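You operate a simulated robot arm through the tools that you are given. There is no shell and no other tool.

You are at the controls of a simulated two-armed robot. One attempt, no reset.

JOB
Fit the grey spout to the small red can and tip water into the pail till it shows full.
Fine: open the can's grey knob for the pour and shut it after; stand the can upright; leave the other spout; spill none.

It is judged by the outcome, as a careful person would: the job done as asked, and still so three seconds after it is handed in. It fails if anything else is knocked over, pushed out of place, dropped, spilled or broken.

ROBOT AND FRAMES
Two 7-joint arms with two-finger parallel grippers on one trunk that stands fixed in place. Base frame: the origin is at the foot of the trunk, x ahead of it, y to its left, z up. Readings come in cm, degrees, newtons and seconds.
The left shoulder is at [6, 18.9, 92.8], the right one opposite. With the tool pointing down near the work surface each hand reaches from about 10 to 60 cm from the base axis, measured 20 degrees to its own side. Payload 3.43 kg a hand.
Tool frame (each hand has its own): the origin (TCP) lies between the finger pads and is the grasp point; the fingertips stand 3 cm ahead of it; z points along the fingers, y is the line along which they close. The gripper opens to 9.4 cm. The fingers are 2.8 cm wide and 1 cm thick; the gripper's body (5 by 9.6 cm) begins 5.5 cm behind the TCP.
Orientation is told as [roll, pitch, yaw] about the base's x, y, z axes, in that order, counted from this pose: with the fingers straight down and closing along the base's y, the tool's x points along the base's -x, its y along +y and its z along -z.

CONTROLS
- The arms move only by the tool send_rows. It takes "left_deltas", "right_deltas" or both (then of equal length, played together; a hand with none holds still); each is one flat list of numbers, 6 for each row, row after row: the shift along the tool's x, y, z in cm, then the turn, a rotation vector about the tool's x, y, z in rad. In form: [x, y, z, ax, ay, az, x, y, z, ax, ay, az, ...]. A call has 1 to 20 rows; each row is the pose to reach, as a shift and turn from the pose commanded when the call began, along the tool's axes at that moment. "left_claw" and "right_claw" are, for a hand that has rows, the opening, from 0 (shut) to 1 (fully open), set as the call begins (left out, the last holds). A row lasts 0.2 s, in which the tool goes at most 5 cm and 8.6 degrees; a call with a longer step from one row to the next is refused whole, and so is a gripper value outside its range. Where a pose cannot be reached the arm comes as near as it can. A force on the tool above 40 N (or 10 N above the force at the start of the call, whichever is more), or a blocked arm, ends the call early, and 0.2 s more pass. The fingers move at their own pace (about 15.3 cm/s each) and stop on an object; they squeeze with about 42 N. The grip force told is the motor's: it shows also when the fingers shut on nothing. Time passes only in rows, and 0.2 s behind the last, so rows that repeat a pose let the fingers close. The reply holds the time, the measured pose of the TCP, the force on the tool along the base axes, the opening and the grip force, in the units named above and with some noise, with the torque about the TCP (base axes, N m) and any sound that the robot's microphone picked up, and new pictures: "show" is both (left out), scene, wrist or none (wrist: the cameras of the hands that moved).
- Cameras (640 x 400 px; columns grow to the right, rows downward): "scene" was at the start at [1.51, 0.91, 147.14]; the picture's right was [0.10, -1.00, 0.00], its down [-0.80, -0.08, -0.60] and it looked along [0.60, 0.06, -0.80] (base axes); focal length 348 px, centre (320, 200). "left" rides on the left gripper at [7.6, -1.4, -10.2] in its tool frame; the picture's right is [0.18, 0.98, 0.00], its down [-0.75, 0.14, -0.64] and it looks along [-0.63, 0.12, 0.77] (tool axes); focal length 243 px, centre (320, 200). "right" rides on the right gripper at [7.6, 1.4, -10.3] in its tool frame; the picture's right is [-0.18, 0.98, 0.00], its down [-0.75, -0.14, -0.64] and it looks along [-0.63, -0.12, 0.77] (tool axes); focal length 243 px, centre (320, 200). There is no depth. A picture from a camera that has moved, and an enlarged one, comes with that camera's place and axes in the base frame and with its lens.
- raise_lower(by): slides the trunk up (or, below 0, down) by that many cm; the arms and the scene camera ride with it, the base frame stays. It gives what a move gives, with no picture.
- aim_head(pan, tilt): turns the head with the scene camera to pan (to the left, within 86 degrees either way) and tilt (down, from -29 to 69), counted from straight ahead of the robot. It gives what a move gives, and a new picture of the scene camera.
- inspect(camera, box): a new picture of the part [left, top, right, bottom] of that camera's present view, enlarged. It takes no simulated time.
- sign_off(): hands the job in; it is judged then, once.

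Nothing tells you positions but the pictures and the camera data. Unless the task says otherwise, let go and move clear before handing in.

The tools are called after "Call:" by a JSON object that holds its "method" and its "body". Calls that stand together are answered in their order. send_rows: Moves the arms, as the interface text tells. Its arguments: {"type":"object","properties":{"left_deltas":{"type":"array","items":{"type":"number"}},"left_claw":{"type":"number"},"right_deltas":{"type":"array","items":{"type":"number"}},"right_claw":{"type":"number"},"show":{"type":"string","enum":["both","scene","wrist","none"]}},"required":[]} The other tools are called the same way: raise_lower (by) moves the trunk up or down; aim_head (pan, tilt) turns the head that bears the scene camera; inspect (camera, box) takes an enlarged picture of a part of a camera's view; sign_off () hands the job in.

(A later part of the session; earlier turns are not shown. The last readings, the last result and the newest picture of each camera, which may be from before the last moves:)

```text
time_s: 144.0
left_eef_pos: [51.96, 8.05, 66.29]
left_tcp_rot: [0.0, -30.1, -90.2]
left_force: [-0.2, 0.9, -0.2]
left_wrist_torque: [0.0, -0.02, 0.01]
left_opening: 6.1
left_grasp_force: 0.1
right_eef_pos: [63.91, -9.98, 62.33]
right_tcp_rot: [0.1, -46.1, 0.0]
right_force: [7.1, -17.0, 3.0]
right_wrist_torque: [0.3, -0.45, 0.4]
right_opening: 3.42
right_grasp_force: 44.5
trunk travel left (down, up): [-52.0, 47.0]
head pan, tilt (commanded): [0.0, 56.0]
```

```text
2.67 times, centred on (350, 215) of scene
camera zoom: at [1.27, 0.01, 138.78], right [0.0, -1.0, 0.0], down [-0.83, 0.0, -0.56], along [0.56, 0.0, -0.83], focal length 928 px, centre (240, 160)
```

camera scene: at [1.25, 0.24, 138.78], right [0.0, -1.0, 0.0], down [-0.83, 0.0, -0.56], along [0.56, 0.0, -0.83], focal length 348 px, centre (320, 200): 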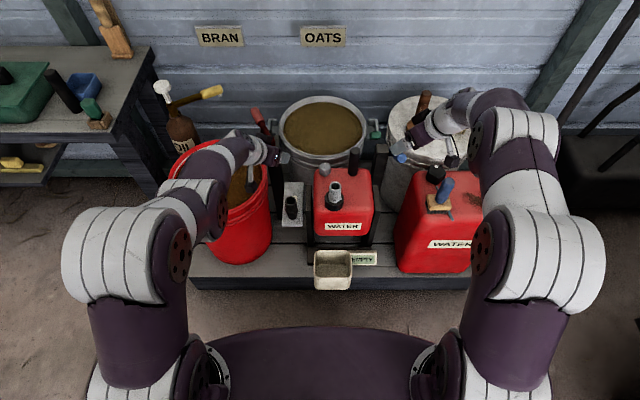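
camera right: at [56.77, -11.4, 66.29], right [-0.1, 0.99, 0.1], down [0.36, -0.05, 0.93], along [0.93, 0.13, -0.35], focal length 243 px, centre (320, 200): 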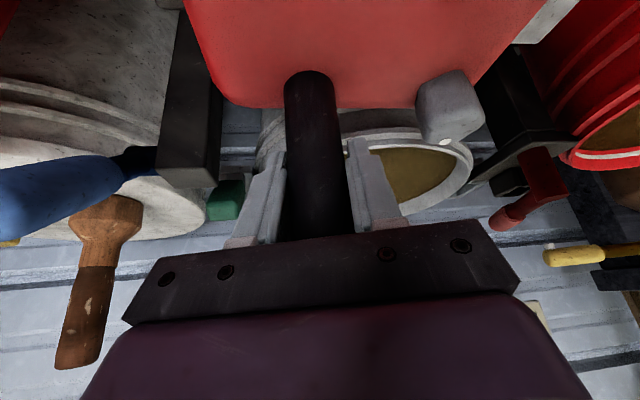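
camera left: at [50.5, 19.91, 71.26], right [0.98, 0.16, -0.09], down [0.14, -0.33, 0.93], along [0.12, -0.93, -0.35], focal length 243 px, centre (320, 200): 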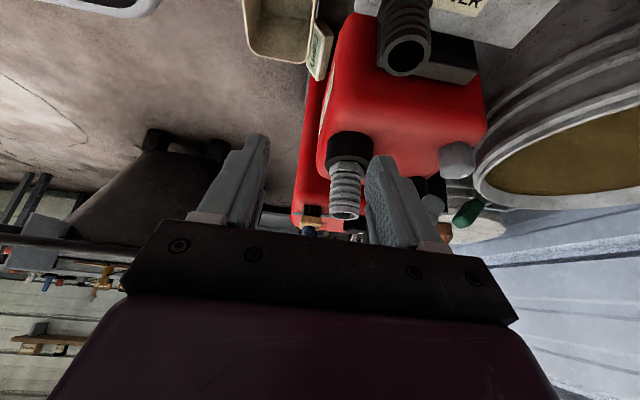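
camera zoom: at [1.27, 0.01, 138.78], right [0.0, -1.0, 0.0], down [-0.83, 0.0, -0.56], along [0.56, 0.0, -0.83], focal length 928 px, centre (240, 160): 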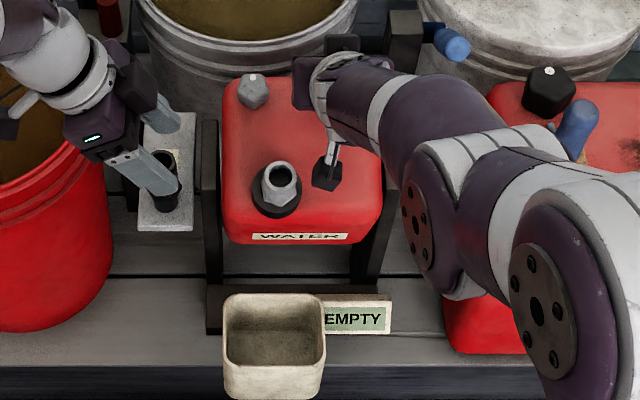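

Yaw 0 reached cleanly. Now I'll try tipping another 10° with the hand pitching along, plus a small side-load correction.

Call:
{"method": "send_rows", "body": {"right_deltas": [0.52, -0.1, -0.69, 0, -0.058, 0, 1.08, -0.2, -1.35, 0, -0.116, 0, 1.648, -0.3, -1.995, 0, -0.1745, 0], "show": "none"}}

Call:
{"method": "inspect", "body": {"camera": "left", "box": [200, 0, 460, 200]}}

Call:
{"method": "inspect", "body": {"camera": "scene", "box": [290, 140, 410, 290]}}

```text
time_s: 144.8
left_eef_pos: [51.97, 8.33, 66.17]
left_tcp_rot: [0.0, -30.3, -90.1]
left_force: [-0.6, 0.4, 0.4]
left_wrist_torque: [0.04, -0.02, 0.02]
left_opening: 6.15
left_grasp_force: 0.1
right_eef_pos: [61.24, -10.06, 62.45]
right_tcp_rot: [-0.1, -55.7, 0.8]
right_force: [4.1, 29.3, -4.5]
right_wrist_torque: [-0.61, -0.24, -0.29]
right_opening: 3.42
right_grasp_force: 45.0
right hand out of reach, approached as far as the arm can: row 2
trunk travel left (down, up): [-52.0, 47.0]
head pan, tilt (commanded): [0.0, 56.0]
```

```text
2.00 times, centred on (330, 100) of left
camera zoom: at [50.49, 20.02, 71.2], right [0.98, 0.16, -0.09], down [0.14, -0.33, 0.93], along [0.12, -0.93, -0.35], focal length 485 px, centre (300, 400)
```

zoom: 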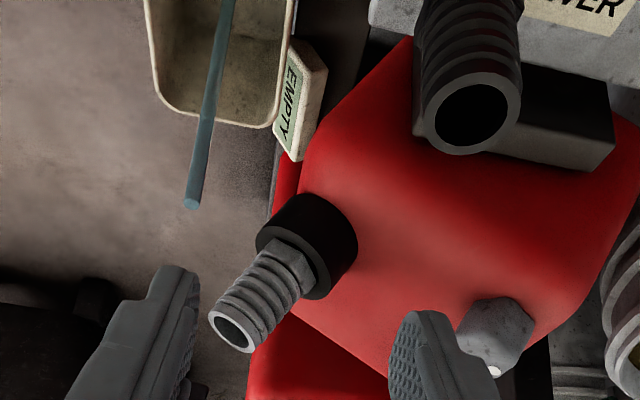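

```text
2.67 times, centred on (350, 215) of scene
camera zoom: at [1.36, 0.52, 138.76], right [0.0, -1.0, 0.0], down [-0.83, 0.0, -0.56], along [0.56, 0.0, -0.83], focal length 928 px, centre (240, 160)
```

zoom: 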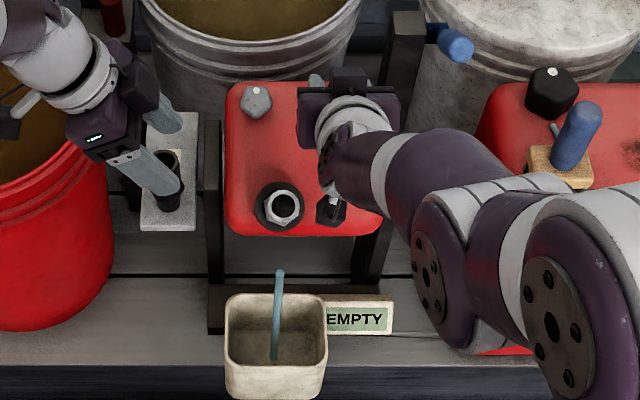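

Water is already flowing in a clean stream into the pail, and the spout holds. I'll hold this angle, relieve the side load slightly and watch the sign.

Call:
{"method": "send_rows", "body": {"right_deltas": [0, 0.2, 0, 0, 0, 0, 0, 0.2, 0, 0, 0, 0], "show": "scene"}}

Call:
{"method": "inspect", "body": {"camera": "scene", "box": [300, 190, 400, 290]}}

Call:
{"method": "inspect", "body": {"camera": "left", "box": [200, 0, 460, 200]}}

```text
time_s: 145.4
left_eef_pos: [52.0, 8.29, 66.14]
left_tcp_rot: [0.0, -30.1, -90.2]
left_force: [-0.9, -0.2, 0.2]
left_wrist_torque: [0.01, -0.04, 0.0]
left_opening: 6.12
left_grasp_force: 0.1
right_eef_pos: [61.32, -9.96, 62.37]
right_tcp_rot: [-0.2, -55.7, 0.3]
right_force: [1.7, 16.2, -6.5]
right_wrist_torque: [-0.6, -0.42, -0.14]
right_opening: 3.43
right_grasp_force: 45.2
trunk travel left (down, up): [-52.0, 47.0]
head pan, tilt (commanded): [0.0, 56.0]
camera scene: at [1.35, 0.37, 138.77], right [0.0, -1.0, 0.0], down [-0.83, 0.0, -0.56], along [0.56, 0.0, -0.83], focal length 348 px, centre (320, 200)
```

scene: 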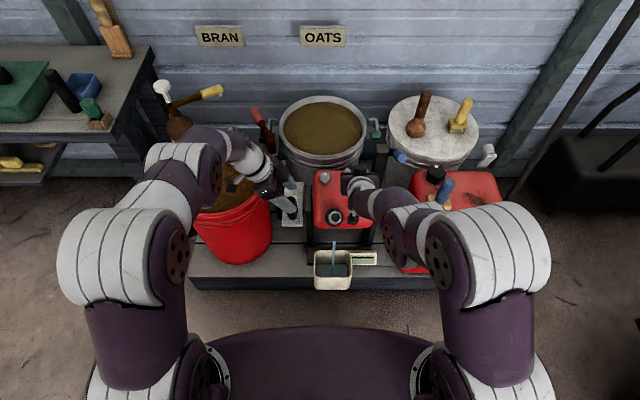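

```text
4.00 times, centred on (350, 240) of scene
camera zoom: at [1.35, 0.37, 138.77], right [0.0, -1.0, 0.0], down [-0.83, 0.0, -0.56], along [0.56, 0.0, -0.83], focal length 1392 px, centre (200, 40)
```

zoom: 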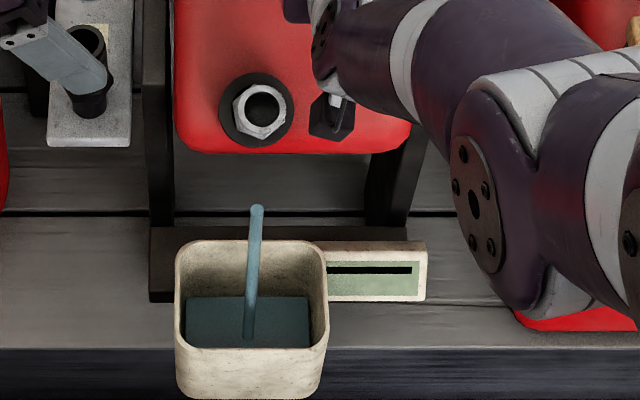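

```text
2.00 times, centred on (330, 100) of left
camera zoom: at [50.49, 19.98, 71.22], right [0.98, 0.16, -0.09], down [0.14, -0.33, 0.93], along [0.12, -0.93, -0.35], focal length 485 px, centre (300, 400)
```

zoom: 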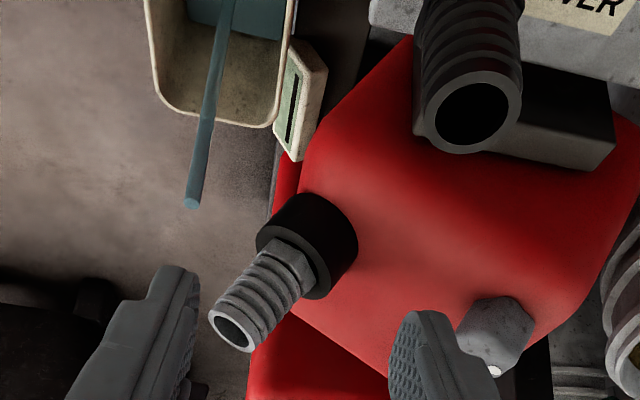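

The stream lands well inside the pail, the water just covers its bottom and the sign now shows a dash. I'll hold briefly and measure how fast it rises.

Call:
{"method": "send_rows", "body": {"right_deltas": [0, 0.1, 0, 0, 0, 0, 0, 0.1, 0, 0, 0, 0], "show": "none"}}

Call:
{"method": "inspect", "body": {"camera": "scene", "box": [300, 190, 400, 290]}}

Call:
{"method": "inspect", "body": {"camera": "left", "box": [200, 0, 460, 200]}}

```text
time_s: 146.0
left_eef_pos: [52.13, 8.18, 66.07]
left_tcp_rot: [0.0, -30.0, -90.1]
left_force: [0.3, -0.5, 0.7]
left_wrist_torque: [0.02, 0.02, -0.02]
left_opening: 6.11
left_grasp_force: 0.1
right_eef_pos: [61.23, -9.97, 62.35]
right_tcp_rot: [0.1, -55.8, 0.0]
right_force: [-1.7, 9.0, -8.2]
right_wrist_torque: [-0.34, 0.16, -0.26]
right_opening: 3.4
right_grasp_force: 44.9
trunk travel left (down, up): [-52.0, 47.0]
head pan, tilt (commanded): [0.0, 56.0]
```

```text
4.00 times, centred on (350, 240) of scene
camera zoom: at [1.35, 0.29, 138.77], right [0.0, -1.0, 0.0], down [-0.83, 0.0, -0.56], along [0.56, 0.0, -0.83], focal length 1392 px, centre (200, 40)
```

zoom: 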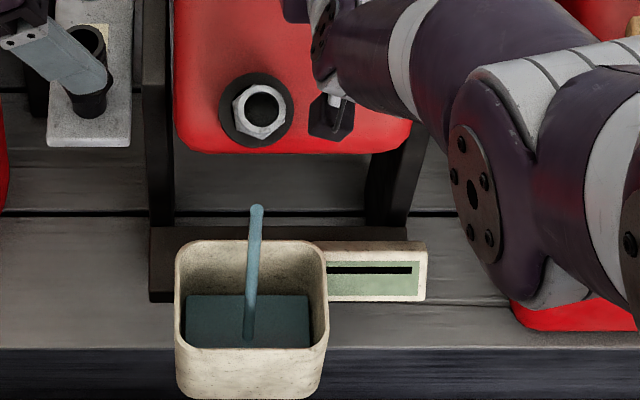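

```text
2.00 times, centred on (330, 100) of left
camera zoom: at [50.49, 19.94, 71.23], right [0.98, 0.16, -0.09], down [0.14, -0.33, 0.93], along [0.12, -0.93, -0.35], focal length 485 px, centre (300, 400)
```

zoom: 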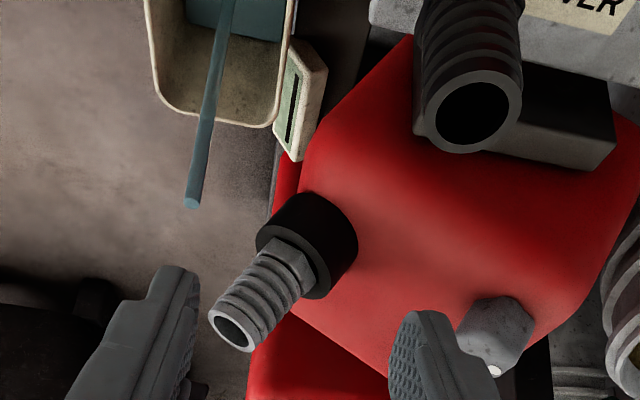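

The level rises slowly, about 1 cm per second. I'll hold this angle for another second and check.

Call:
{"method": "send_rows", "body": {"right_deltas": [0, 0.05, 0, 0, 0, 0, 0, 0.05, 0, 0, 0, 0, 0, 0.05, 0, 0, 0, 0, 0, 0.05, 0, 0, 0, 0], "show": "none"}}

Call:
{"method": "inspect", "body": {"camera": "scene", "box": [300, 190, 400, 290]}}

Call:
{"method": "inspect", "body": {"camera": "left", "box": [200, 0, 460, 200]}}

```text
time_s: 147.0
left_eef_pos: [52.14, 8.16, 66.18]
left_tcp_rot: [0.0, -30.1, -90.1]
left_force: [0.3, -0.4, 0.6]
left_wrist_torque: [0.0, -0.04, -0.02]
left_opening: 6.11
left_grasp_force: 0.1
right_eef_pos: [61.32, -9.98, 62.3]
right_tcp_rot: [0.0, -55.8, 0.2]
right_force: [-7.2, 1.3, -10.3]
right_wrist_torque: [-0.12, 0.56, -0.08]
right_opening: 3.4
right_grasp_force: 45.0
trunk travel left (down, up): [-52.0, 47.0]
head pan, tilt (commanded): [0.0, 56.0]
```

```text
4.00 times, centred on (350, 240) of scene
camera zoom: at [1.32, 0.2, 138.77], right [0.0, -1.0, 0.0], down [-0.83, 0.0, -0.56], along [0.56, 0.0, -0.83], focal length 1392 px, centre (200, 40)
```

zoom: 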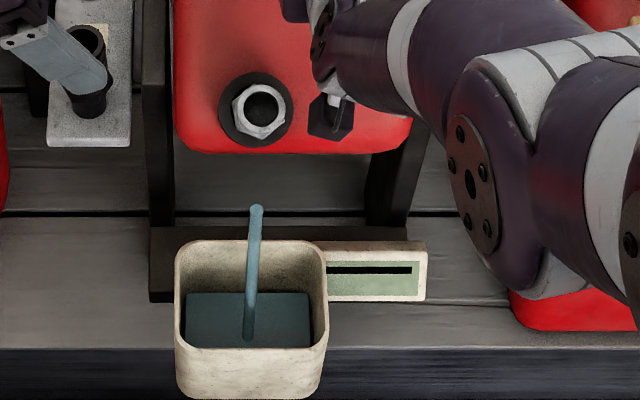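

```text
2.00 times, centred on (330, 100) of left
camera zoom: at [50.47, 19.9, 71.26], right [0.98, 0.16, -0.09], down [0.14, -0.33, 0.93], along [0.12, -0.93, -0.35], focal length 485 px, centre (300, 400)
```

zoom: 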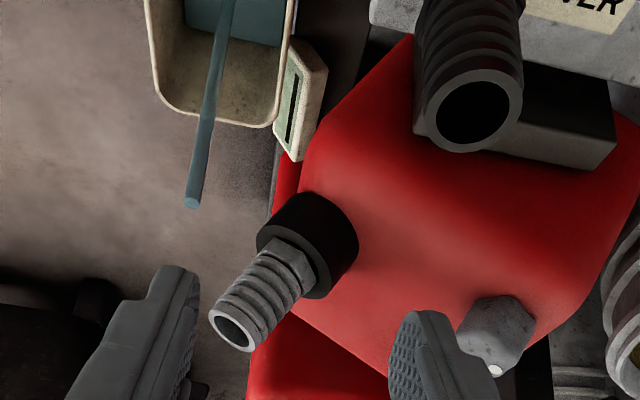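

It's rising steadily at about 0.4 cm per second with no splashing. I'll hold for 2 more seconds.

Call:
{"method": "send_rows", "body": {"right_deltas": [0, 0, 0, 0, 0, 0, 0, 0, 0, 0, 0, 0, 0, 0, 0, 0, 0, 0, 0, 0, 0, 0, 0, 0, 0, 0, 0, 0, 0, 0, 0, 0, 0, 0, 0, 0, 0, 0, 0, 0, 0, 0, 0, 0, 0, 0, 0, 0, 0, 0, 0, 0, 0, 0], "show": "none"}}

Call:
{"method": "inspect", "body": {"camera": "scene", "box": [300, 190, 400, 290]}}

Call:
{"method": "inspect", "body": {"camera": "left", "box": [200, 0, 460, 200]}}

```text
time_s: 149.0
left_eef_pos: [52.04, 8.21, 66.13]
left_tcp_rot: [0.0, -29.9, -90.0]
left_force: [-0.2, 0.0, 0.6]
left_wrist_torque: [0.01, 0.02, -0.03]
left_opening: 6.11
left_grasp_force: 0.0
right_eef_pos: [61.4, -9.95, 62.32]
right_tcp_rot: [0.2, -55.8, 0.2]
right_force: [-6.8, -1.9, -13.0]
right_wrist_torque: [0.05, 0.7, 0.04]
right_opening: 3.44
right_grasp_force: 45.3
trunk travel left (down, up): [-52.0, 47.0]
head pan, tilt (commanded): [0.0, 56.0]
```

```text
4.00 times, centred on (350, 240) of scene
camera zoom: at [1.37, 0.14, 138.77], right [0.0, -1.0, 0.0], down [-0.83, 0.0, -0.56], along [0.56, 0.0, -0.83], focal length 1392 px, centre (200, 40)
```

zoom: 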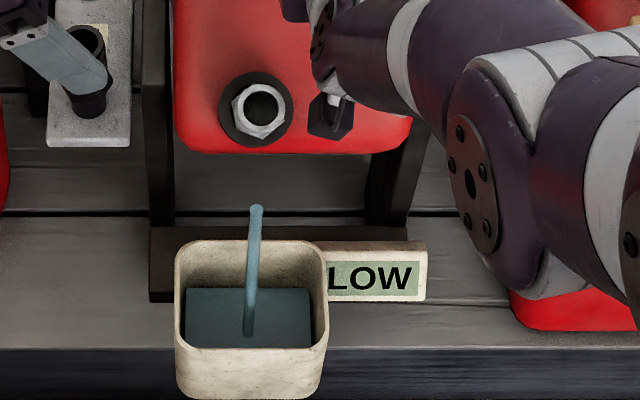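

```text
2.00 times, centred on (330, 100) of left
camera zoom: at [50.5, 19.88, 71.25], right [0.98, 0.16, -0.09], down [0.14, -0.33, 0.93], along [0.12, -0.93, -0.35], focal length 485 px, centre (300, 400)
```

zoom: 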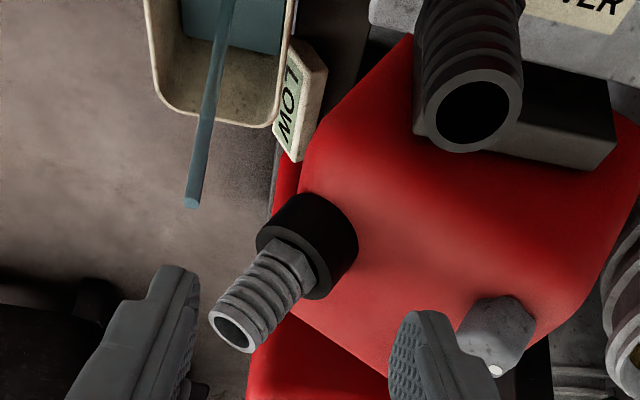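

The sign reads LOW and everything is stable. I'll hold for 3 more seconds.

Call:
{"method": "send_rows", "body": {"right_deltas": [0, 0, 0, 0, 0, 0, 0, 0, 0, 0, 0, 0, 0, 0, 0, 0, 0, 0, 0, 0, 0, 0, 0, 0, 0, 0, 0, 0, 0, 0, 0, 0, 0, 0, 0, 0, 0, 0, 0, 0, 0, 0, 0, 0, 0, 0, 0, 0, 0, 0, 0, 0, 0, 0, 0, 0, 0, 0, 0, 0, 0, 0, 0, 0, 0, 0, 0, 0, 0, 0, 0, 0, 0, 0, 0, 0, 0, 0, 0, 0, 0, 0, 0, 0], "show": "none"}}

Call:
{"method": "inspect", "body": {"camera": "scene", "box": [300, 190, 400, 290]}}

Call:
{"method": "inspect", "body": {"camera": "left", "box": [200, 0, 460, 200]}}

```text
time_s: 152.0
left_eef_pos: [51.99, 8.12, 66.09]
left_tcp_rot: [0.0, -30.0, -90.1]
left_force: [0.6, 0.6, -0.5]
left_wrist_torque: [0.0, 0.01, -0.03]
left_opening: 6.13
left_grasp_force: 0.1
right_eef_pos: [61.42, -10.05, 62.3]
right_tcp_rot: [0.2, -55.9, 0.1]
right_force: [-1.9, -4.5, -14.1]
right_wrist_torque: [0.09, 0.01, 0.08]
right_opening: 3.43
right_grasp_force: 45.3
trunk travel left (down, up): [-52.0, 47.0]
head pan, tilt (commanded): [0.0, 56.0]
```

```text
4.00 times, centred on (350, 240) of scene
camera zoom: at [1.43, 0.12, 138.77], right [0.0, -1.0, 0.0], down [-0.83, 0.0, -0.56], along [0.56, 0.0, -0.83], focal length 1392 px, centre (200, 40)
```

zoom: 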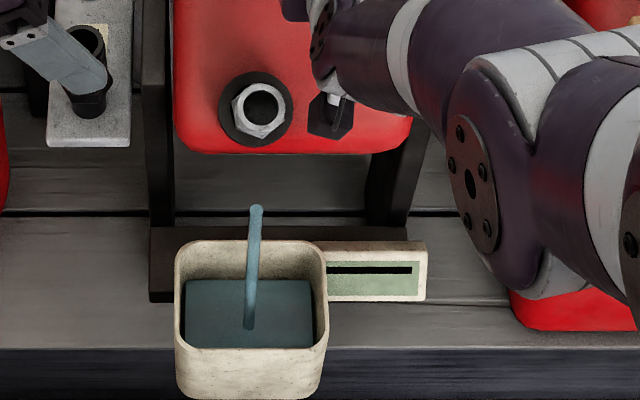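

```text
2.00 times, centred on (330, 100) of left
camera zoom: at [50.52, 19.88, 71.24], right [0.98, 0.16, -0.09], down [0.14, -0.33, 0.93], along [0.12, -0.93, -0.35], focal length 485 px, centre (300, 400)
```

zoom: 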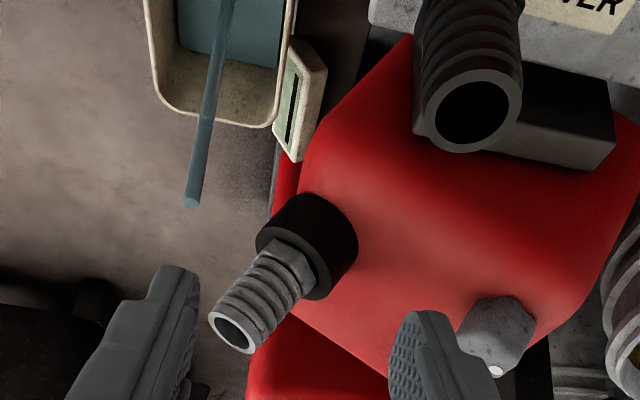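

The sign is between marks (dash) and the level is about a third. I'll hold 2 more seconds.

Call:
{"method": "send_rows", "body": {"right_deltas": [0, 0, 0, 0, 0, 0, 0, 0, 0, 0, 0, 0, 0, 0, 0, 0, 0, 0, 0, 0, 0, 0, 0, 0, 0, 0, 0, 0, 0, 0, 0, 0, 0, 0, 0, 0, 0, 0, 0, 0, 0, 0, 0, 0, 0, 0, 0, 0, 0, 0, 0, 0, 0, 0], "show": "none"}}

Call:
{"method": "inspect", "body": {"camera": "scene", "box": [300, 190, 400, 290]}}

Call:
{"method": "inspect", "body": {"camera": "left", "box": [200, 0, 460, 200]}}

```text
time_s: 154.0
left_eef_pos: [52.08, 8.12, 66.18]
left_tcp_rot: [0.0, -30.0, -90.0]
left_force: [0.4, 0.6, 0.2]
left_wrist_torque: [0.01, 0.02, -0.02]
left_opening: 6.13
left_grasp_force: 0.1
right_eef_pos: [61.46, -10.08, 62.39]
right_tcp_rot: [0.2, -55.9, 0.0]
right_force: [2.0, -4.9, -10.5]
right_wrist_torque: [0.15, -0.14, 0.09]
right_opening: 3.41
right_grasp_force: 45.1
trunk travel left (down, up): [-52.0, 47.0]
head pan, tilt (commanded): [0.0, 56.0]
```

```text
4.00 times, centred on (350, 240) of scene
camera zoom: at [1.43, 0.12, 138.77], right [0.0, -1.0, 0.0], down [-0.83, 0.0, -0.56], along [0.56, 0.0, -0.83], focal length 1392 px, centre (200, 40)
```

zoom: 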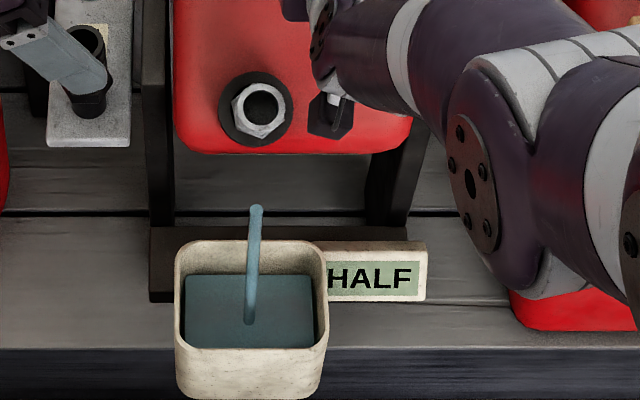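

```text
2.00 times, centred on (330, 100) of left
camera zoom: at [50.52, 19.88, 71.23], right [0.98, 0.16, -0.09], down [0.14, -0.33, 0.93], along [0.12, -0.93, -0.35], focal length 485 px, centre (300, 400)
```

zoom: 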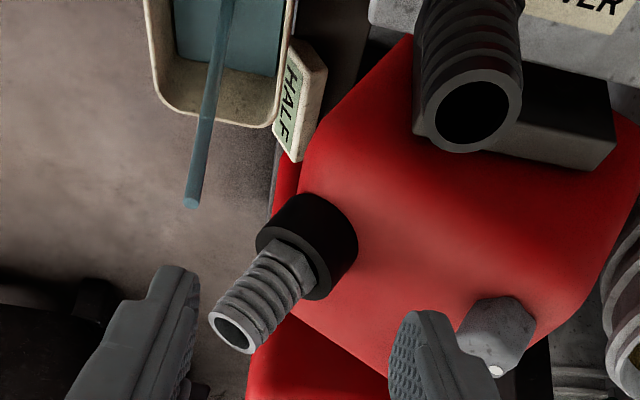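

The sign reads HALF at 154 s. The pour began near 144.6 s, so I expect FULL around 163 s. I'll hold for 3.4 seconds.

Call:
{"method": "send_rows", "body": {"right_deltas": [0, 0, 0, 0, 0, 0, 0, 0, 0, 0, 0, 0, 0, 0, 0, 0, 0, 0, 0, 0, 0, 0, 0, 0, 0, 0, 0, 0, 0, 0, 0, 0, 0, 0, 0, 0, 0, 0, 0, 0, 0, 0, 0, 0, 0, 0, 0, 0, 0, 0, 0, 0, 0, 0, 0, 0, 0, 0, 0, 0, 0, 0, 0, 0, 0, 0, 0, 0, 0, 0, 0, 0, 0, 0, 0, 0, 0, 0, 0, 0, 0, 0, 0, 0, 0, 0, 0, 0, 0, 0, 0, 0, 0, 0, 0, 0], "show": "none"}}

Call:
{"method": "inspect", "body": {"camera": "scene", "box": [300, 190, 400, 290]}}

Call:
{"method": "inspect", "body": {"camera": "left", "box": [200, 0, 460, 200]}}

```text
time_s: 157.4
left_eef_pos: [52.11, 8.12, 66.14]
left_tcp_rot: [0.0, -30.0, -90.1]
left_force: [0.0, 0.5, -0.7]
left_wrist_torque: [-0.02, 0.01, 0.03]
left_opening: 6.11
left_grasp_force: 0.0
right_eef_pos: [61.36, -10.03, 62.38]
right_tcp_rot: [0.2, -55.9, 0.1]
right_force: [2.7, -5.4, -8.2]
right_wrist_torque: [0.15, -0.23, 0.1]
right_opening: 3.4
right_grasp_force: 44.7
trunk travel left (down, up): [-52.0, 47.0]
head pan, tilt (commanded): [0.0, 56.0]
```

```text
4.00 times, centred on (350, 240) of scene
camera zoom: at [1.4, 0.12, 138.77], right [0.0, -1.0, 0.0], down [-0.83, 0.0, -0.56], along [0.56, 0.0, -0.83], focal length 1392 px, centre (200, 40)
```

zoom: 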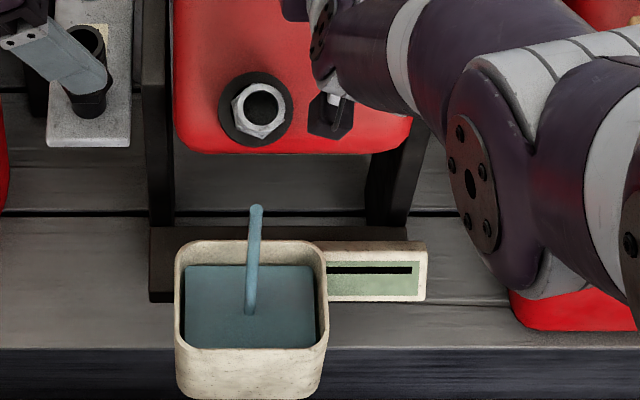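

```text
2.00 times, centred on (330, 100) of left
camera zoom: at [50.51, 19.88, 71.25], right [0.98, 0.16, -0.09], down [0.14, -0.33, 0.93], along [0.12, -0.93, -0.35], focal length 485 px, centre (300, 400)
```

zoom: 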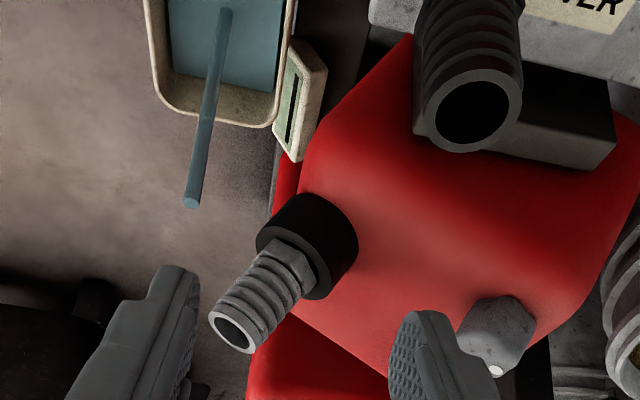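

Getting close, so smaller steps now: hold 1.2 s and look at the sign.

Call:
{"method": "send_rows", "body": {"right_deltas": [0, 0, 0, 0, 0, 0, 0, 0, 0, 0, 0, 0, 0, 0, 0, 0, 0, 0, 0, 0, 0, 0, 0, 0, 0, 0, 0, 0, 0, 0], "show": "none"}}

Call:
{"method": "inspect", "body": {"camera": "scene", "box": [300, 190, 400, 290]}}

```text
time_s: 158.6
left_eef_pos: [51.96, 8.23, 66.24]
left_tcp_rot: [0.0, -30.1, -90.1]
left_force: [0.0, -0.4, 0.6]
left_wrist_torque: [-0.01, -0.01, -0.01]
left_opening: 6.1
left_grasp_force: 0.1
right_eef_pos: [61.36, -9.96, 62.29]
right_tcp_rot: [0.3, -55.9, 0.1]
right_force: [3.2, -5.9, -8.3]
right_wrist_torque: [0.17, -0.25, 0.13]
right_opening: 3.4
right_grasp_force: 45.7
trunk travel left (down, up): [-52.0, 47.0]
head pan, tilt (commanded): [0.0, 56.0]
```

```text
4.00 times, centred on (350, 240) of scene
camera zoom: at [1.39, 0.12, 138.77], right [0.0, -1.0, 0.0], down [-0.83, 0.0, -0.56], along [0.56, 0.0, -0.83], focal length 1392 px, centre (200, 40)
```

zoom: 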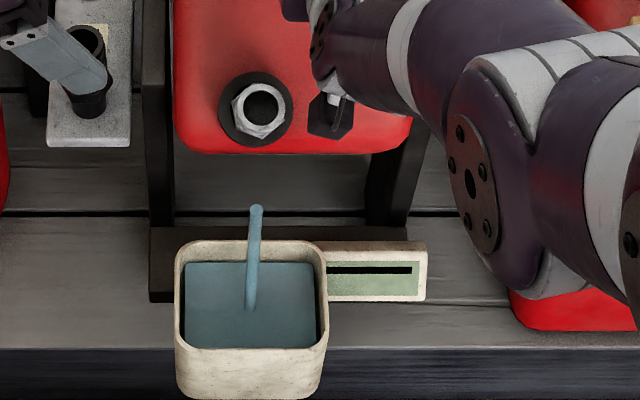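

Still a dash. Hold 0.8 s more.

Call:
{"method": "send_rows", "body": {"right_deltas": [0, 0, 0, 0, 0, 0, 0, 0, 0, 0, 0, 0, 0, 0, 0, 0, 0, 0], "show": "none"}}

Call:
{"method": "inspect", "body": {"camera": "scene", "box": [300, 190, 400, 290]}}

```text
time_s: 159.4
left_eef_pos: [52.09, 8.06, 66.13]
left_tcp_rot: [0.0, -30.0, -90.1]
left_force: [0.4, -0.2, -0.4]
left_wrist_torque: [0.0, -0.02, 0.0]
left_opening: 6.13
left_grasp_force: 0.0
right_eef_pos: [61.45, -10.0, 62.49]
right_tcp_rot: [0.2, -55.9, 0.1]
right_force: [3.3, -5.2, -7.6]
right_wrist_torque: [0.13, -0.21, 0.15]
right_opening: 3.43
right_grasp_force: 44.5
trunk travel left (down, up): [-52.0, 47.0]
head pan, tilt (commanded): [0.0, 56.0]
```

```text
4.00 times, centred on (350, 240) of scene
camera zoom: at [1.39, 0.12, 138.77], right [0.0, -1.0, 0.0], down [-0.83, 0.0, -0.56], along [0.56, 0.0, -0.83], focal length 1392 px, centre (200, 40)
```

zoom: 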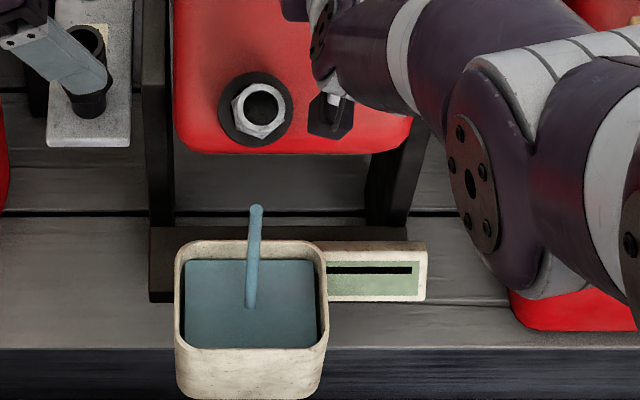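

Rising, still a dash. Another 0.8 s.

Call:
{"method": "send_rows", "body": {"right_deltas": [0, 0, 0, 0, 0, 0, 0, 0, 0, 0, 0, 0, 0, 0, 0, 0, 0, 0], "show": "none"}}

Call:
{"method": "inspect", "body": {"camera": "scene", "box": [300, 190, 400, 290]}}

```text
time_s: 160.2
left_eef_pos: [52.08, 8.19, 66.09]
left_tcp_rot: [0.0, -30.0, -90.1]
left_force: [-0.3, -0.5, -0.3]
left_wrist_torque: [0.01, 0.01, 0.0]
left_opening: 6.13
left_grasp_force: 0.1
right_eef_pos: [61.4, -10.09, 62.42]
right_tcp_rot: [0.3, -55.9, 0.0]
right_force: [2.4, -5.6, -7.3]
right_wrist_torque: [0.15, -0.19, 0.09]
right_opening: 3.43
right_grasp_force: 45.1
trunk travel left (down, up): [-52.0, 47.0]
head pan, tilt (commanded): [0.0, 56.0]
```

```text
4.00 times, centred on (350, 240) of scene
camera zoom: at [1.38, 0.12, 138.77], right [0.0, -1.0, 0.0], down [-0.83, 0.0, -0.56], along [0.56, 0.0, -0.83], focal length 1392 px, centre (200, 40)
```

zoom: 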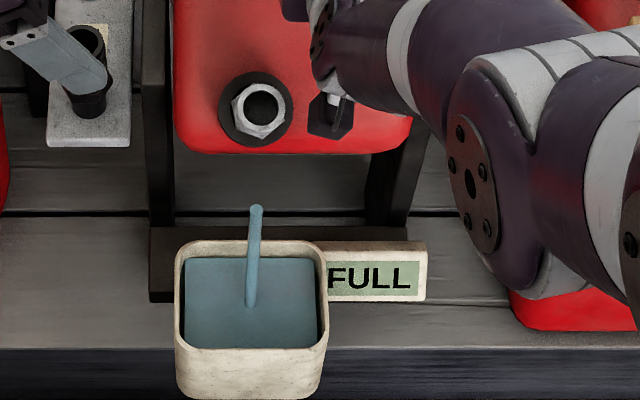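

The sign shows FULL. Tipping back promptly along the same arc.

Call:
{"method": "send_rows", "body": {"right_deltas": [-1.017, 0, 1.413, 0, 0.131, 0, -1.867, 0, 3.168, 0, 0.262, 0, -2.45, 0, 4.886, 0, 0.384, 0, -2.74, 0, 6.15, 0, 0.471, 0], "show": "scene"}}

Call:
{"method": "inspect", "body": {"camera": "scene", "box": [300, 190, 400, 290]}}

Call:
{"method": "inspect", "body": {"camera": "left", "box": [200, 0, 460, 200]}}

```text
time_s: 160.9
left_eef_pos: [51.89, 7.98, 66.29]
left_tcp_rot: [0.1, -30.3, -90.2]
left_force: [0.8, -0.2, -0.8]
left_wrist_torque: [-0.01, 0.01, 0.01]
left_opening: 6.09
left_grasp_force: 0.1
right_eef_pos: [65.07, -9.94, 61.6]
right_tcp_rot: [-0.3, -38.0, 0.4]
right_force: [-8.0, 0.6, 13.3]
right_wrist_torque: [-0.16, 1.06, -0.1]
right_opening: 3.42
right_grasp_force: 45.0
trunk travel left (down, up): [-52.0, 47.0]
head pan, tilt (commanded): [0.0, 56.0]
stopped in row 3 (right hand): the force on the tool passed its limit at 77 N (the readings are from after the stop); the commanded pose is now the measured one
camera scene: at [1.01, 0.22, 138.81], right [0.0, -1.0, 0.0], down [-0.83, 0.0, -0.56], along [0.56, 0.0, -0.83], focal length 348 px, centre (320, 200)
```

scene: 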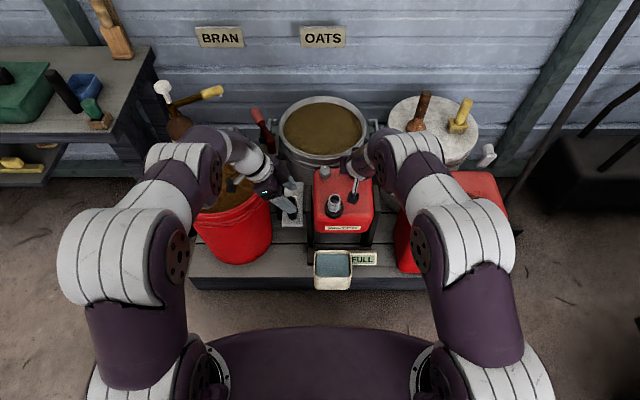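

```text
4.00 times, centred on (350, 240) of scene
camera zoom: at [1.01, 0.22, 138.81], right [0.0, -1.0, 0.0], down [-0.83, 0.0, -0.56], along [0.56, 0.0, -0.83], focal length 1392 px, centre (200, 40)
```

zoom: 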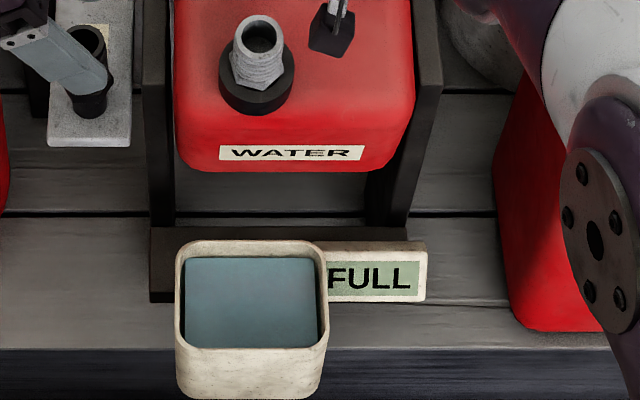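

```text
2.00 times, centred on (330, 100) of left
camera zoom: at [50.3, 19.92, 71.39], right [0.98, 0.16, -0.09], down [0.14, -0.33, 0.93], along [0.12, -0.93, -0.35], focal length 485 px, centre (300, 400)
```

zoom: 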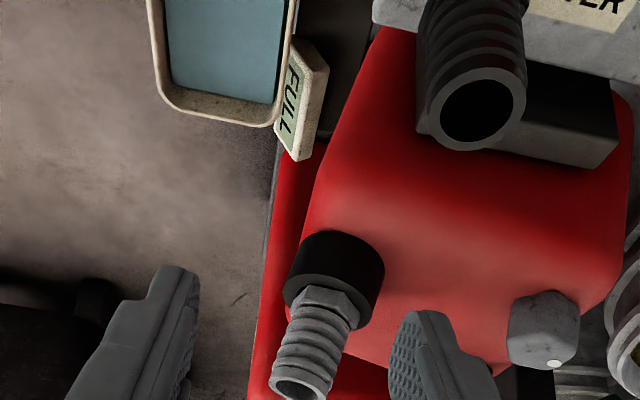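

The flow stopped cleanly: the sign still reads FULL, I see no spill, and the spout is in place. The can is at about 13°, so I'll finish returning it upright slowly.

Call:
{"method": "send_rows", "body": {"right_deltas": [-0.39, 0, 0.45, 0, 0.041, 0, -0.78, 0, 0.9, 0, 0.081, 0, -1.163, 0, 1.353, 0, 0.122, 0], "show": "none"}}

Call:
{"method": "inspect", "body": {"camera": "left", "box": [200, 0, 460, 200]}}

Call:
{"method": "inspect", "body": {"camera": "scene", "box": [290, 140, 410, 290]}}

```text
time_s: 161.7
left_eef_pos: [51.83, 8.23, 66.17]
left_tcp_rot: [0.1, -30.2, -90.1]
left_force: [0.0, -0.6, 0.0]
left_wrist_torque: [-0.03, -0.01, 0.03]
left_opening: 6.12
left_grasp_force: 0.0
right_eef_pos: [66.36, -10.09, 61.28]
right_tcp_rot: [-1.4, -34.1, 0.6]
right_force: [-8.1, 19.2, 7.1]
right_wrist_torque: [-0.18, 0.86, 0.0]
right_opening: 3.43
right_grasp_force: 44.9
right hand out of reach, approached as far as the arm can: row 3
trunk travel left (down, up): [-52.0, 47.0]
head pan, tilt (commanded): [0.0, 56.0]
```

```text
2.00 times, centred on (330, 100) of left
camera zoom: at [50.33, 20.1, 71.31], right [0.98, 0.16, -0.09], down [0.14, -0.33, 0.93], along [0.12, -0.93, -0.35], focal length 485 px, centre (300, 400)
```

zoom: 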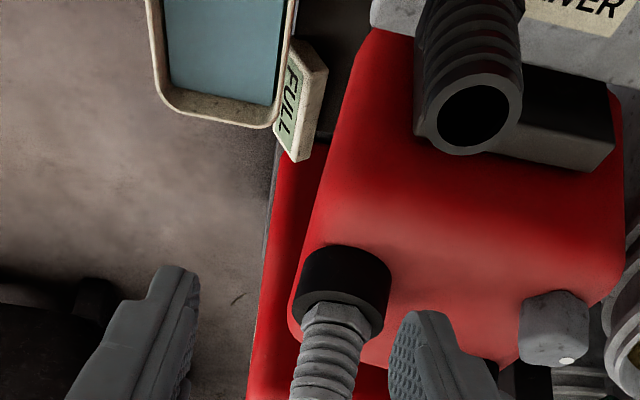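

```text
2.67 times, centred on (350, 215) of scene
camera zoom: at [1.09, 0.45, 138.77], right [0.0, -1.0, 0.0], down [-0.83, 0.0, -0.56], along [0.56, 0.0, -0.83], focal length 928 px, centre (240, 160)
```

zoom: 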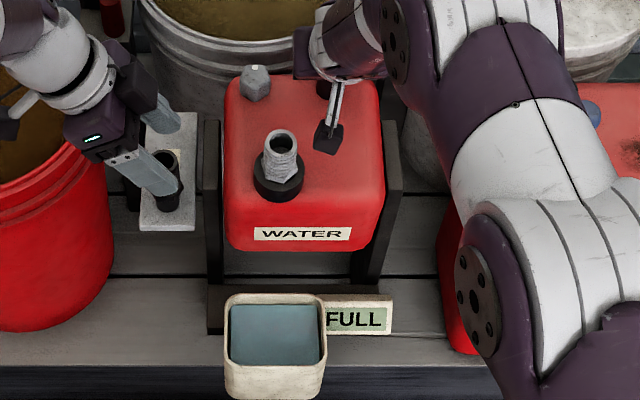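

At about 8° now. I'll relieve the side force and swing the hand slightly in yaw as I bring it the rest of the way.

Call:
{"method": "send_rows", "body": {"right_deltas": [-0.43, 0.08, 0.49, -0.0325, 0, -0.0482, -0.86, 0.12, 0.98, -0.065, 0, -0.0965, -1.296, 0.15, 1.477, -0.0976, 0, -0.1447, -1.296, 0.15, 1.477, -0.0976, 0, -0.1447], "show": "none"}}

Call:
{"method": "inspect", "body": {"camera": "left", "box": [200, 0, 460, 200]}}

Call:
{"method": "inspect", "body": {"camera": "scene", "box": [290, 140, 410, 290]}}

```text
time_s: 162.7
left_eef_pos: [51.98, 8.39, 66.16]
left_tcp_rot: [0.0, -30.2, -90.2]
left_force: [0.1, 0.0, 0.4]
left_wrist_torque: [0.02, -0.02, -0.02]
left_opening: 6.1
left_grasp_force: 0.2
right_eef_pos: [67.53, -10.0, 60.96]
right_tcp_rot: [-1.3, -35.1, 5.8]
right_force: [-12.2, 29.1, -6.3]
right_wrist_torque: [-0.83, 0.78, 0.13]
right_opening: 3.39
right_grasp_force: 45.0
right hand out of reach, approached as far as the arm can: row 2, 3
trunk travel left (down, up): [-52.0, 47.0]
head pan, tilt (commanded): [0.0, 56.0]
```

```text
2.00 times, centred on (330, 100) of left
camera zoom: at [50.42, 20.09, 71.22], right [0.98, 0.16, -0.09], down [0.14, -0.33, 0.93], along [0.12, -0.93, -0.34], focal length 485 px, centre (300, 400)
```

zoom: 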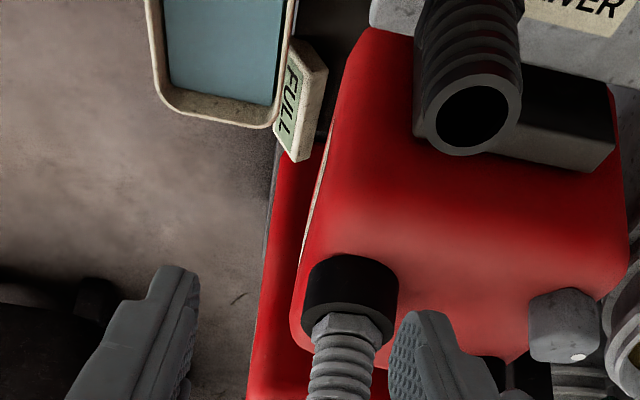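

```text
2.67 times, centred on (350, 215) of scene
camera zoom: at [1.23, 0.54, 138.75], right [0.0, -1.0, 0.0], down [-0.83, 0.0, -0.56], along [0.56, 0.0, -0.83], focal length 928 px, centre (240, 160)
```

zoom: 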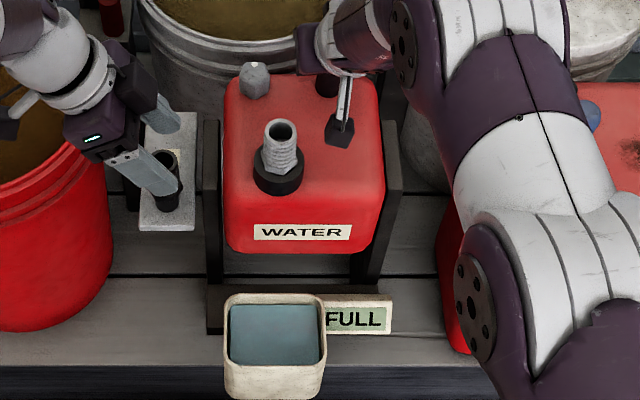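

It's about 4° from upright with a side load caused by the wrist limit. I'll relieve it and release; the can held such a small lean by itself earlier. Then I'll regrip at the comfortable yaw for the last bit.

Call:
{"method": "send_rows", "body": {"right_deltas": [0, 0.15, 0, 0, 0, 0, 0, 0.25, 0, 0, 0, 0], "show": "none"}}

Call:
{"method": "send_rows", "body": {"right_deltas": [0, 0, 0, 0, 0, 0, 0, 0, 0, 0, 0, 0], "right_claw": 0.7, "show": "none"}}

Call:
{"method": "inspect", "body": {"camera": "left", "box": [200, 0, 460, 200]}}

Call:
{"method": "inspect", "body": {"camera": "scene", "box": [290, 140, 410, 290]}}

```text
time_s: 163.1
left_eef_pos: [52.11, 8.15, 66.24]
left_tcp_rot: [0.0, -30.1, -90.2]
left_force: [0.0, 0.5, -0.5]
left_wrist_torque: [-0.05, -0.06, 0.03]
left_opening: 6.13
left_grasp_force: 0.2
right_eef_pos: [66.65, -10.09, 61.38]
right_tcp_rot: [-1.3, -33.3, 7.1]
right_force: [-0.4, 6.6, -17.0]
right_wrist_torque: [0.56, -1.09, 0.49]
right_opening: 3.41
right_grasp_force: 45.2
right hand out of reach, approached as far as the arm can: row 1, 2
trunk travel left (down, up): [-52.0, 47.0]
head pan, tilt (commanded): [0.0, 56.0]
stopped in row 2 (right hand): the force on the tool passed its limit at 66 N (the readings are from after the stop); the commanded pose is now the measured one
```

```text
time_s: 163.7
left_eef_pos: [51.95, 8.15, 66.24]
left_tcp_rot: [-0.1, -30.1, -90.1]
left_force: [-0.6, -0.3, -0.9]
left_wrist_torque: [0.01, 0.02, 0.02]
left_opening: 6.1
left_grasp_force: 0.0
right_eef_pos: [66.87, -10.1, 61.76]
right_tcp_rot: [-1.3, -33.7, 7.0]
right_force: [0.2, 0.4, -0.5]
right_wrist_torque: [0.01, 0.01, 0.02]
right_opening: 6.57
right_grasp_force: 0.0
trunk travel left (down, up): [-52.0, 47.0]
head pan, tilt (commanded): [0.0, 56.0]
```

```text
2.00 times, centred on (330, 100) of left
camera zoom: at [50.43, 19.88, 71.29], right [0.98, 0.16, -0.09], down [0.14, -0.33, 0.93], along [0.12, -0.93, -0.35], focal length 485 px, centre (300, 400)
```

zoom: 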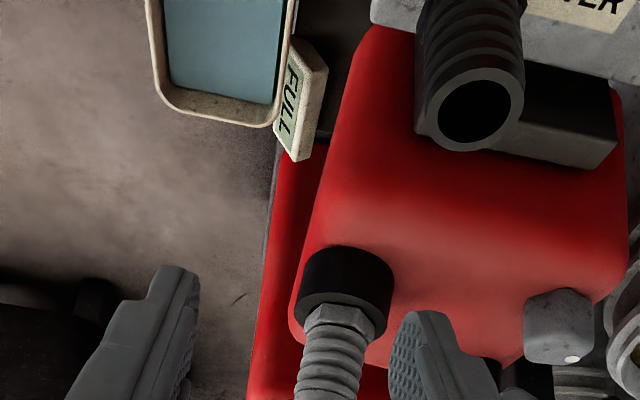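

```text
2.67 times, centred on (350, 215) of scene
camera zoom: at [1.24, 0.19, 138.79], right [0.0, -1.0, 0.0], down [-0.83, 0.0, -0.56], along [0.56, 0.0, -0.83], focal length 928 px, centre (240, 160)
```

zoom: 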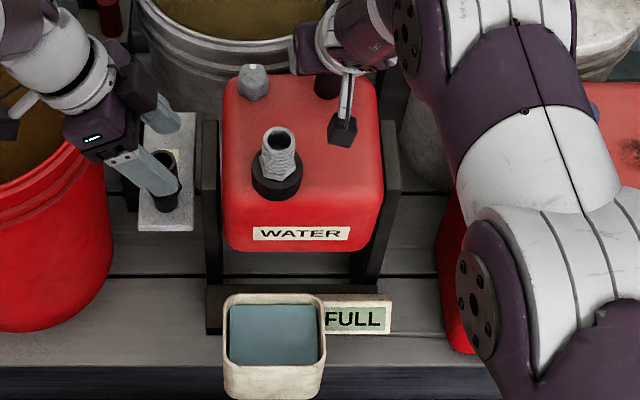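

The can is free now and leaning about 6°. I'll retract the right hand along its axis and check that the can stays put.

Call:
{"method": "send_rows", "body": {"right_deltas": [0, 0, -2.5, 0, 0, 0, 0, 0, -5, 0, 0, 0, 0, 0, -7.5, 0, 0, 0, 0, 0, -10, 0, 0, 0], "show": "none"}}

Call:
{"method": "inspect", "body": {"camera": "left", "box": [200, 0, 460, 200]}}

Call:
{"method": "inspect", "body": {"camera": "scene", "box": [290, 140, 410, 290]}}

Call:
{"method": "inspect", "body": {"camera": "right", "box": [160, 0, 480, 200]}}

```text
time_s: 164.7
left_eef_pos: [51.92, 8.13, 66.3]
left_tcp_rot: [0.1, -30.2, -90.1]
left_force: [0.8, 0.6, 0.9]
left_wrist_torque: [0.04, -0.01, -0.01]
left_opening: 6.09
left_grasp_force: 0.2
right_eef_pos: [61.23, -10.43, 69.95]
right_tcp_rot: [-1.3, -33.7, 7.1]
right_force: [-0.4, 1.2, 0.6]
right_wrist_torque: [-0.02, 0.0, -0.01]
right_opening: 6.57
right_grasp_force: 0.0
trunk travel left (down, up): [-52.0, 47.0]
head pan, tilt (commanded): [0.0, 56.0]
```

```text
2.00 times, centred on (330, 100) of left
camera zoom: at [50.4, 19.92, 71.31], right [0.98, 0.16, -0.09], down [0.14, -0.33, 0.93], along [0.12, -0.93, -0.35], focal length 485 px, centre (300, 400)
```

zoom: 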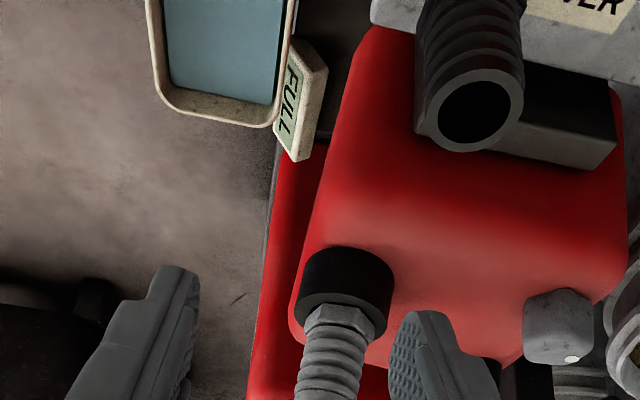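

```text
2.67 times, centred on (350, 215) of scene
camera zoom: at [1.19, 0.21, 138.77], right [0.0, -1.0, 0.0], down [-0.83, 0.0, -0.56], along [0.56, 0.0, -0.83], focal length 928 px, centre (240, 160)
```

zoom: 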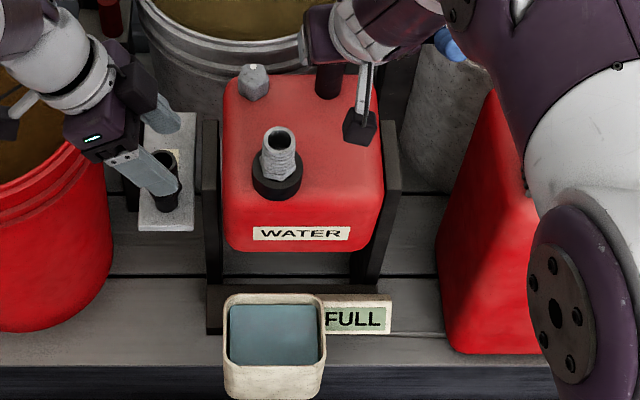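

```text
2.00 times, centred on (320, 100) of right
camera zoom: at [49.01, -10.08, 74.41], right [0.04, 1.0, 0.08], down [0.28, -0.09, 0.96], along [0.96, -0.02, -0.28], focal length 485 px, centre (320, 400)
```

zoom: 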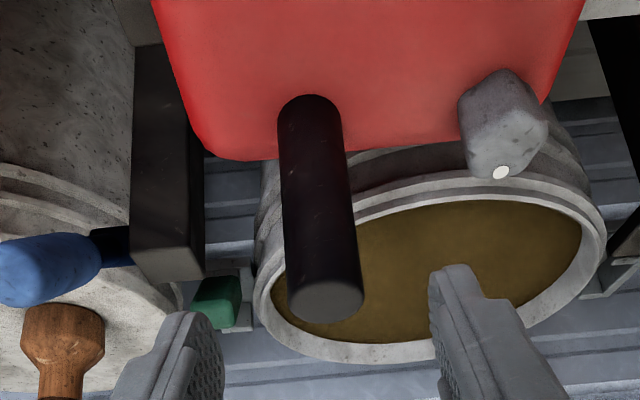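

The can holds its small lean on its own, with pail, sign and spout all good. I'll re-approach the handle at yaw 25°.

Call:
{"method": "send_rows", "body": {"right_deltas": [-0.316, -0.462, 0.442, -0.0625, 0.0203, -0.0887, -0.633, -0.925, 0.883, -0.1249, 0.0407, -0.1775, -0.949, -1.387, 1.325, -0.1874, 0.061, -0.2662, -0.949, -1.387, 1.325, -0.1874, 0.061, -0.2662], "show": "none"}}

Call:
{"method": "inspect", "body": {"camera": "right", "box": [160, 0, 480, 240]}}

```text
time_s: 165.7
left_eef_pos: [51.97, 8.28, 66.2]
left_tcp_rot: [0.0, -30.0, -90.1]
left_force: [0.0, 0.7, -0.2]
left_wrist_torque: [0.0, 0.02, 0.02]
left_opening: 6.11
left_grasp_force: 0.0
right_eef_pos: [62.96, -11.65, 69.46]
right_tcp_rot: [-0.1, -30.0, 24.9]
right_force: [0.1, 0.4, 0.1]
right_wrist_torque: [0.0, 0.01, 0.0]
right_opening: 6.58
right_grasp_force: 0.2
trunk travel left (down, up): [-52.0, 47.0]
head pan, tilt (commanded): [0.0, 56.0]
```

```text
1.67 times, centred on (320, 120) of right
camera zoom: at [51.68, -15.09, 74.68], right [-0.27, 0.96, 0.09], down [0.36, 0.01, 0.93], along [0.89, 0.29, -0.35], focal length 404 px, centre (320, 333)
```

zoom: 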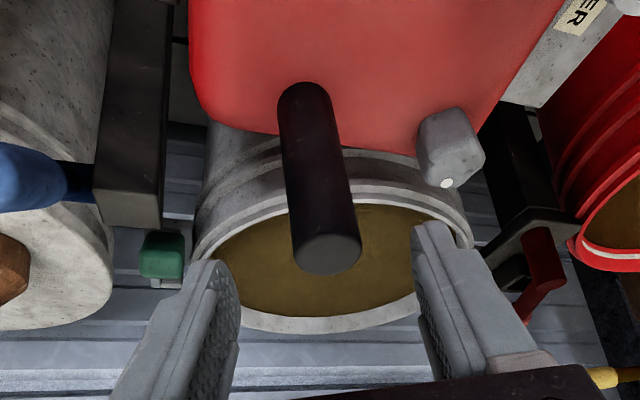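

Aligned with the handle. Advance, grip, then push it upright with the hand rotating along.

Call:
{"method": "send_rows", "body": {"right_deltas": [0, 0, 2.5, 0, 0, 0, 0, 0, 5, 0, 0, 0, 0, 0, 7.5, 0, 0, 0, 0, 0, 9, 0, 0, 0, 0, 0, 9, 0, 0, 0], "show": "none"}}

Call:
{"method": "send_rows", "body": {"right_deltas": [0, 0, 0, 0, 0, 0, 0, 0, 0, 0, 0, 0, 0, 0, 0, 0, 0, 0], "right_claw": 0, "show": "none"}}

Call:
{"method": "inspect", "body": {"camera": "left", "box": [200, 0, 460, 200]}}

```text
time_s: 166.9
left_eef_pos: [51.98, 8.13, 66.19]
left_tcp_rot: [0.0, -30.1, -90.2]
left_force: [-1.0, -0.2, -0.4]
left_wrist_torque: [-0.02, -0.01, -0.02]
left_opening: 6.11
left_grasp_force: 0.1
right_eef_pos: [67.0, -9.86, 61.69]
right_tcp_rot: [-0.1, -29.9, 25.0]
right_force: [0.0, 0.4, -0.9]
right_wrist_torque: [-0.01, -0.02, 0.01]
right_opening: 6.58
right_grasp_force: 0.1
trunk travel left (down, up): [-52.0, 47.0]
head pan, tilt (commanded): [0.0, 56.0]
```

```text
time_s: 167.7
left_eef_pos: [51.99, 8.28, 66.19]
left_tcp_rot: [0.0, -30.3, -90.1]
left_force: [0.2, -0.3, 0.5]
left_wrist_torque: [0.0, 0.0, 0.01]
left_opening: 6.09
left_grasp_force: 0.0
right_eef_pos: [66.85, -9.63, 61.64]
right_tcp_rot: [-0.1, -29.9, 25.1]
right_force: [-1.9, 13.9, -2.9]
right_wrist_torque: [-2.31, -0.37, -0.17]
right_opening: 3.49
right_grasp_force: 44.9
trunk travel left (down, up): [-52.0, 47.0]
head pan, tilt (commanded): [0.0, 56.0]
```

```text
2.00 times, centred on (330, 100) of left
camera zoom: at [50.43, 20.04, 71.24], right [0.98, 0.16, -0.09], down [0.14, -0.33, 0.93], along [0.12, -0.93, -0.35], focal length 485 px, centre (300, 400)
```

zoom: 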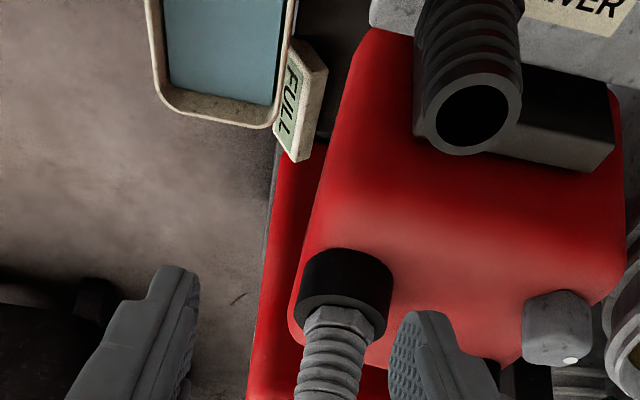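

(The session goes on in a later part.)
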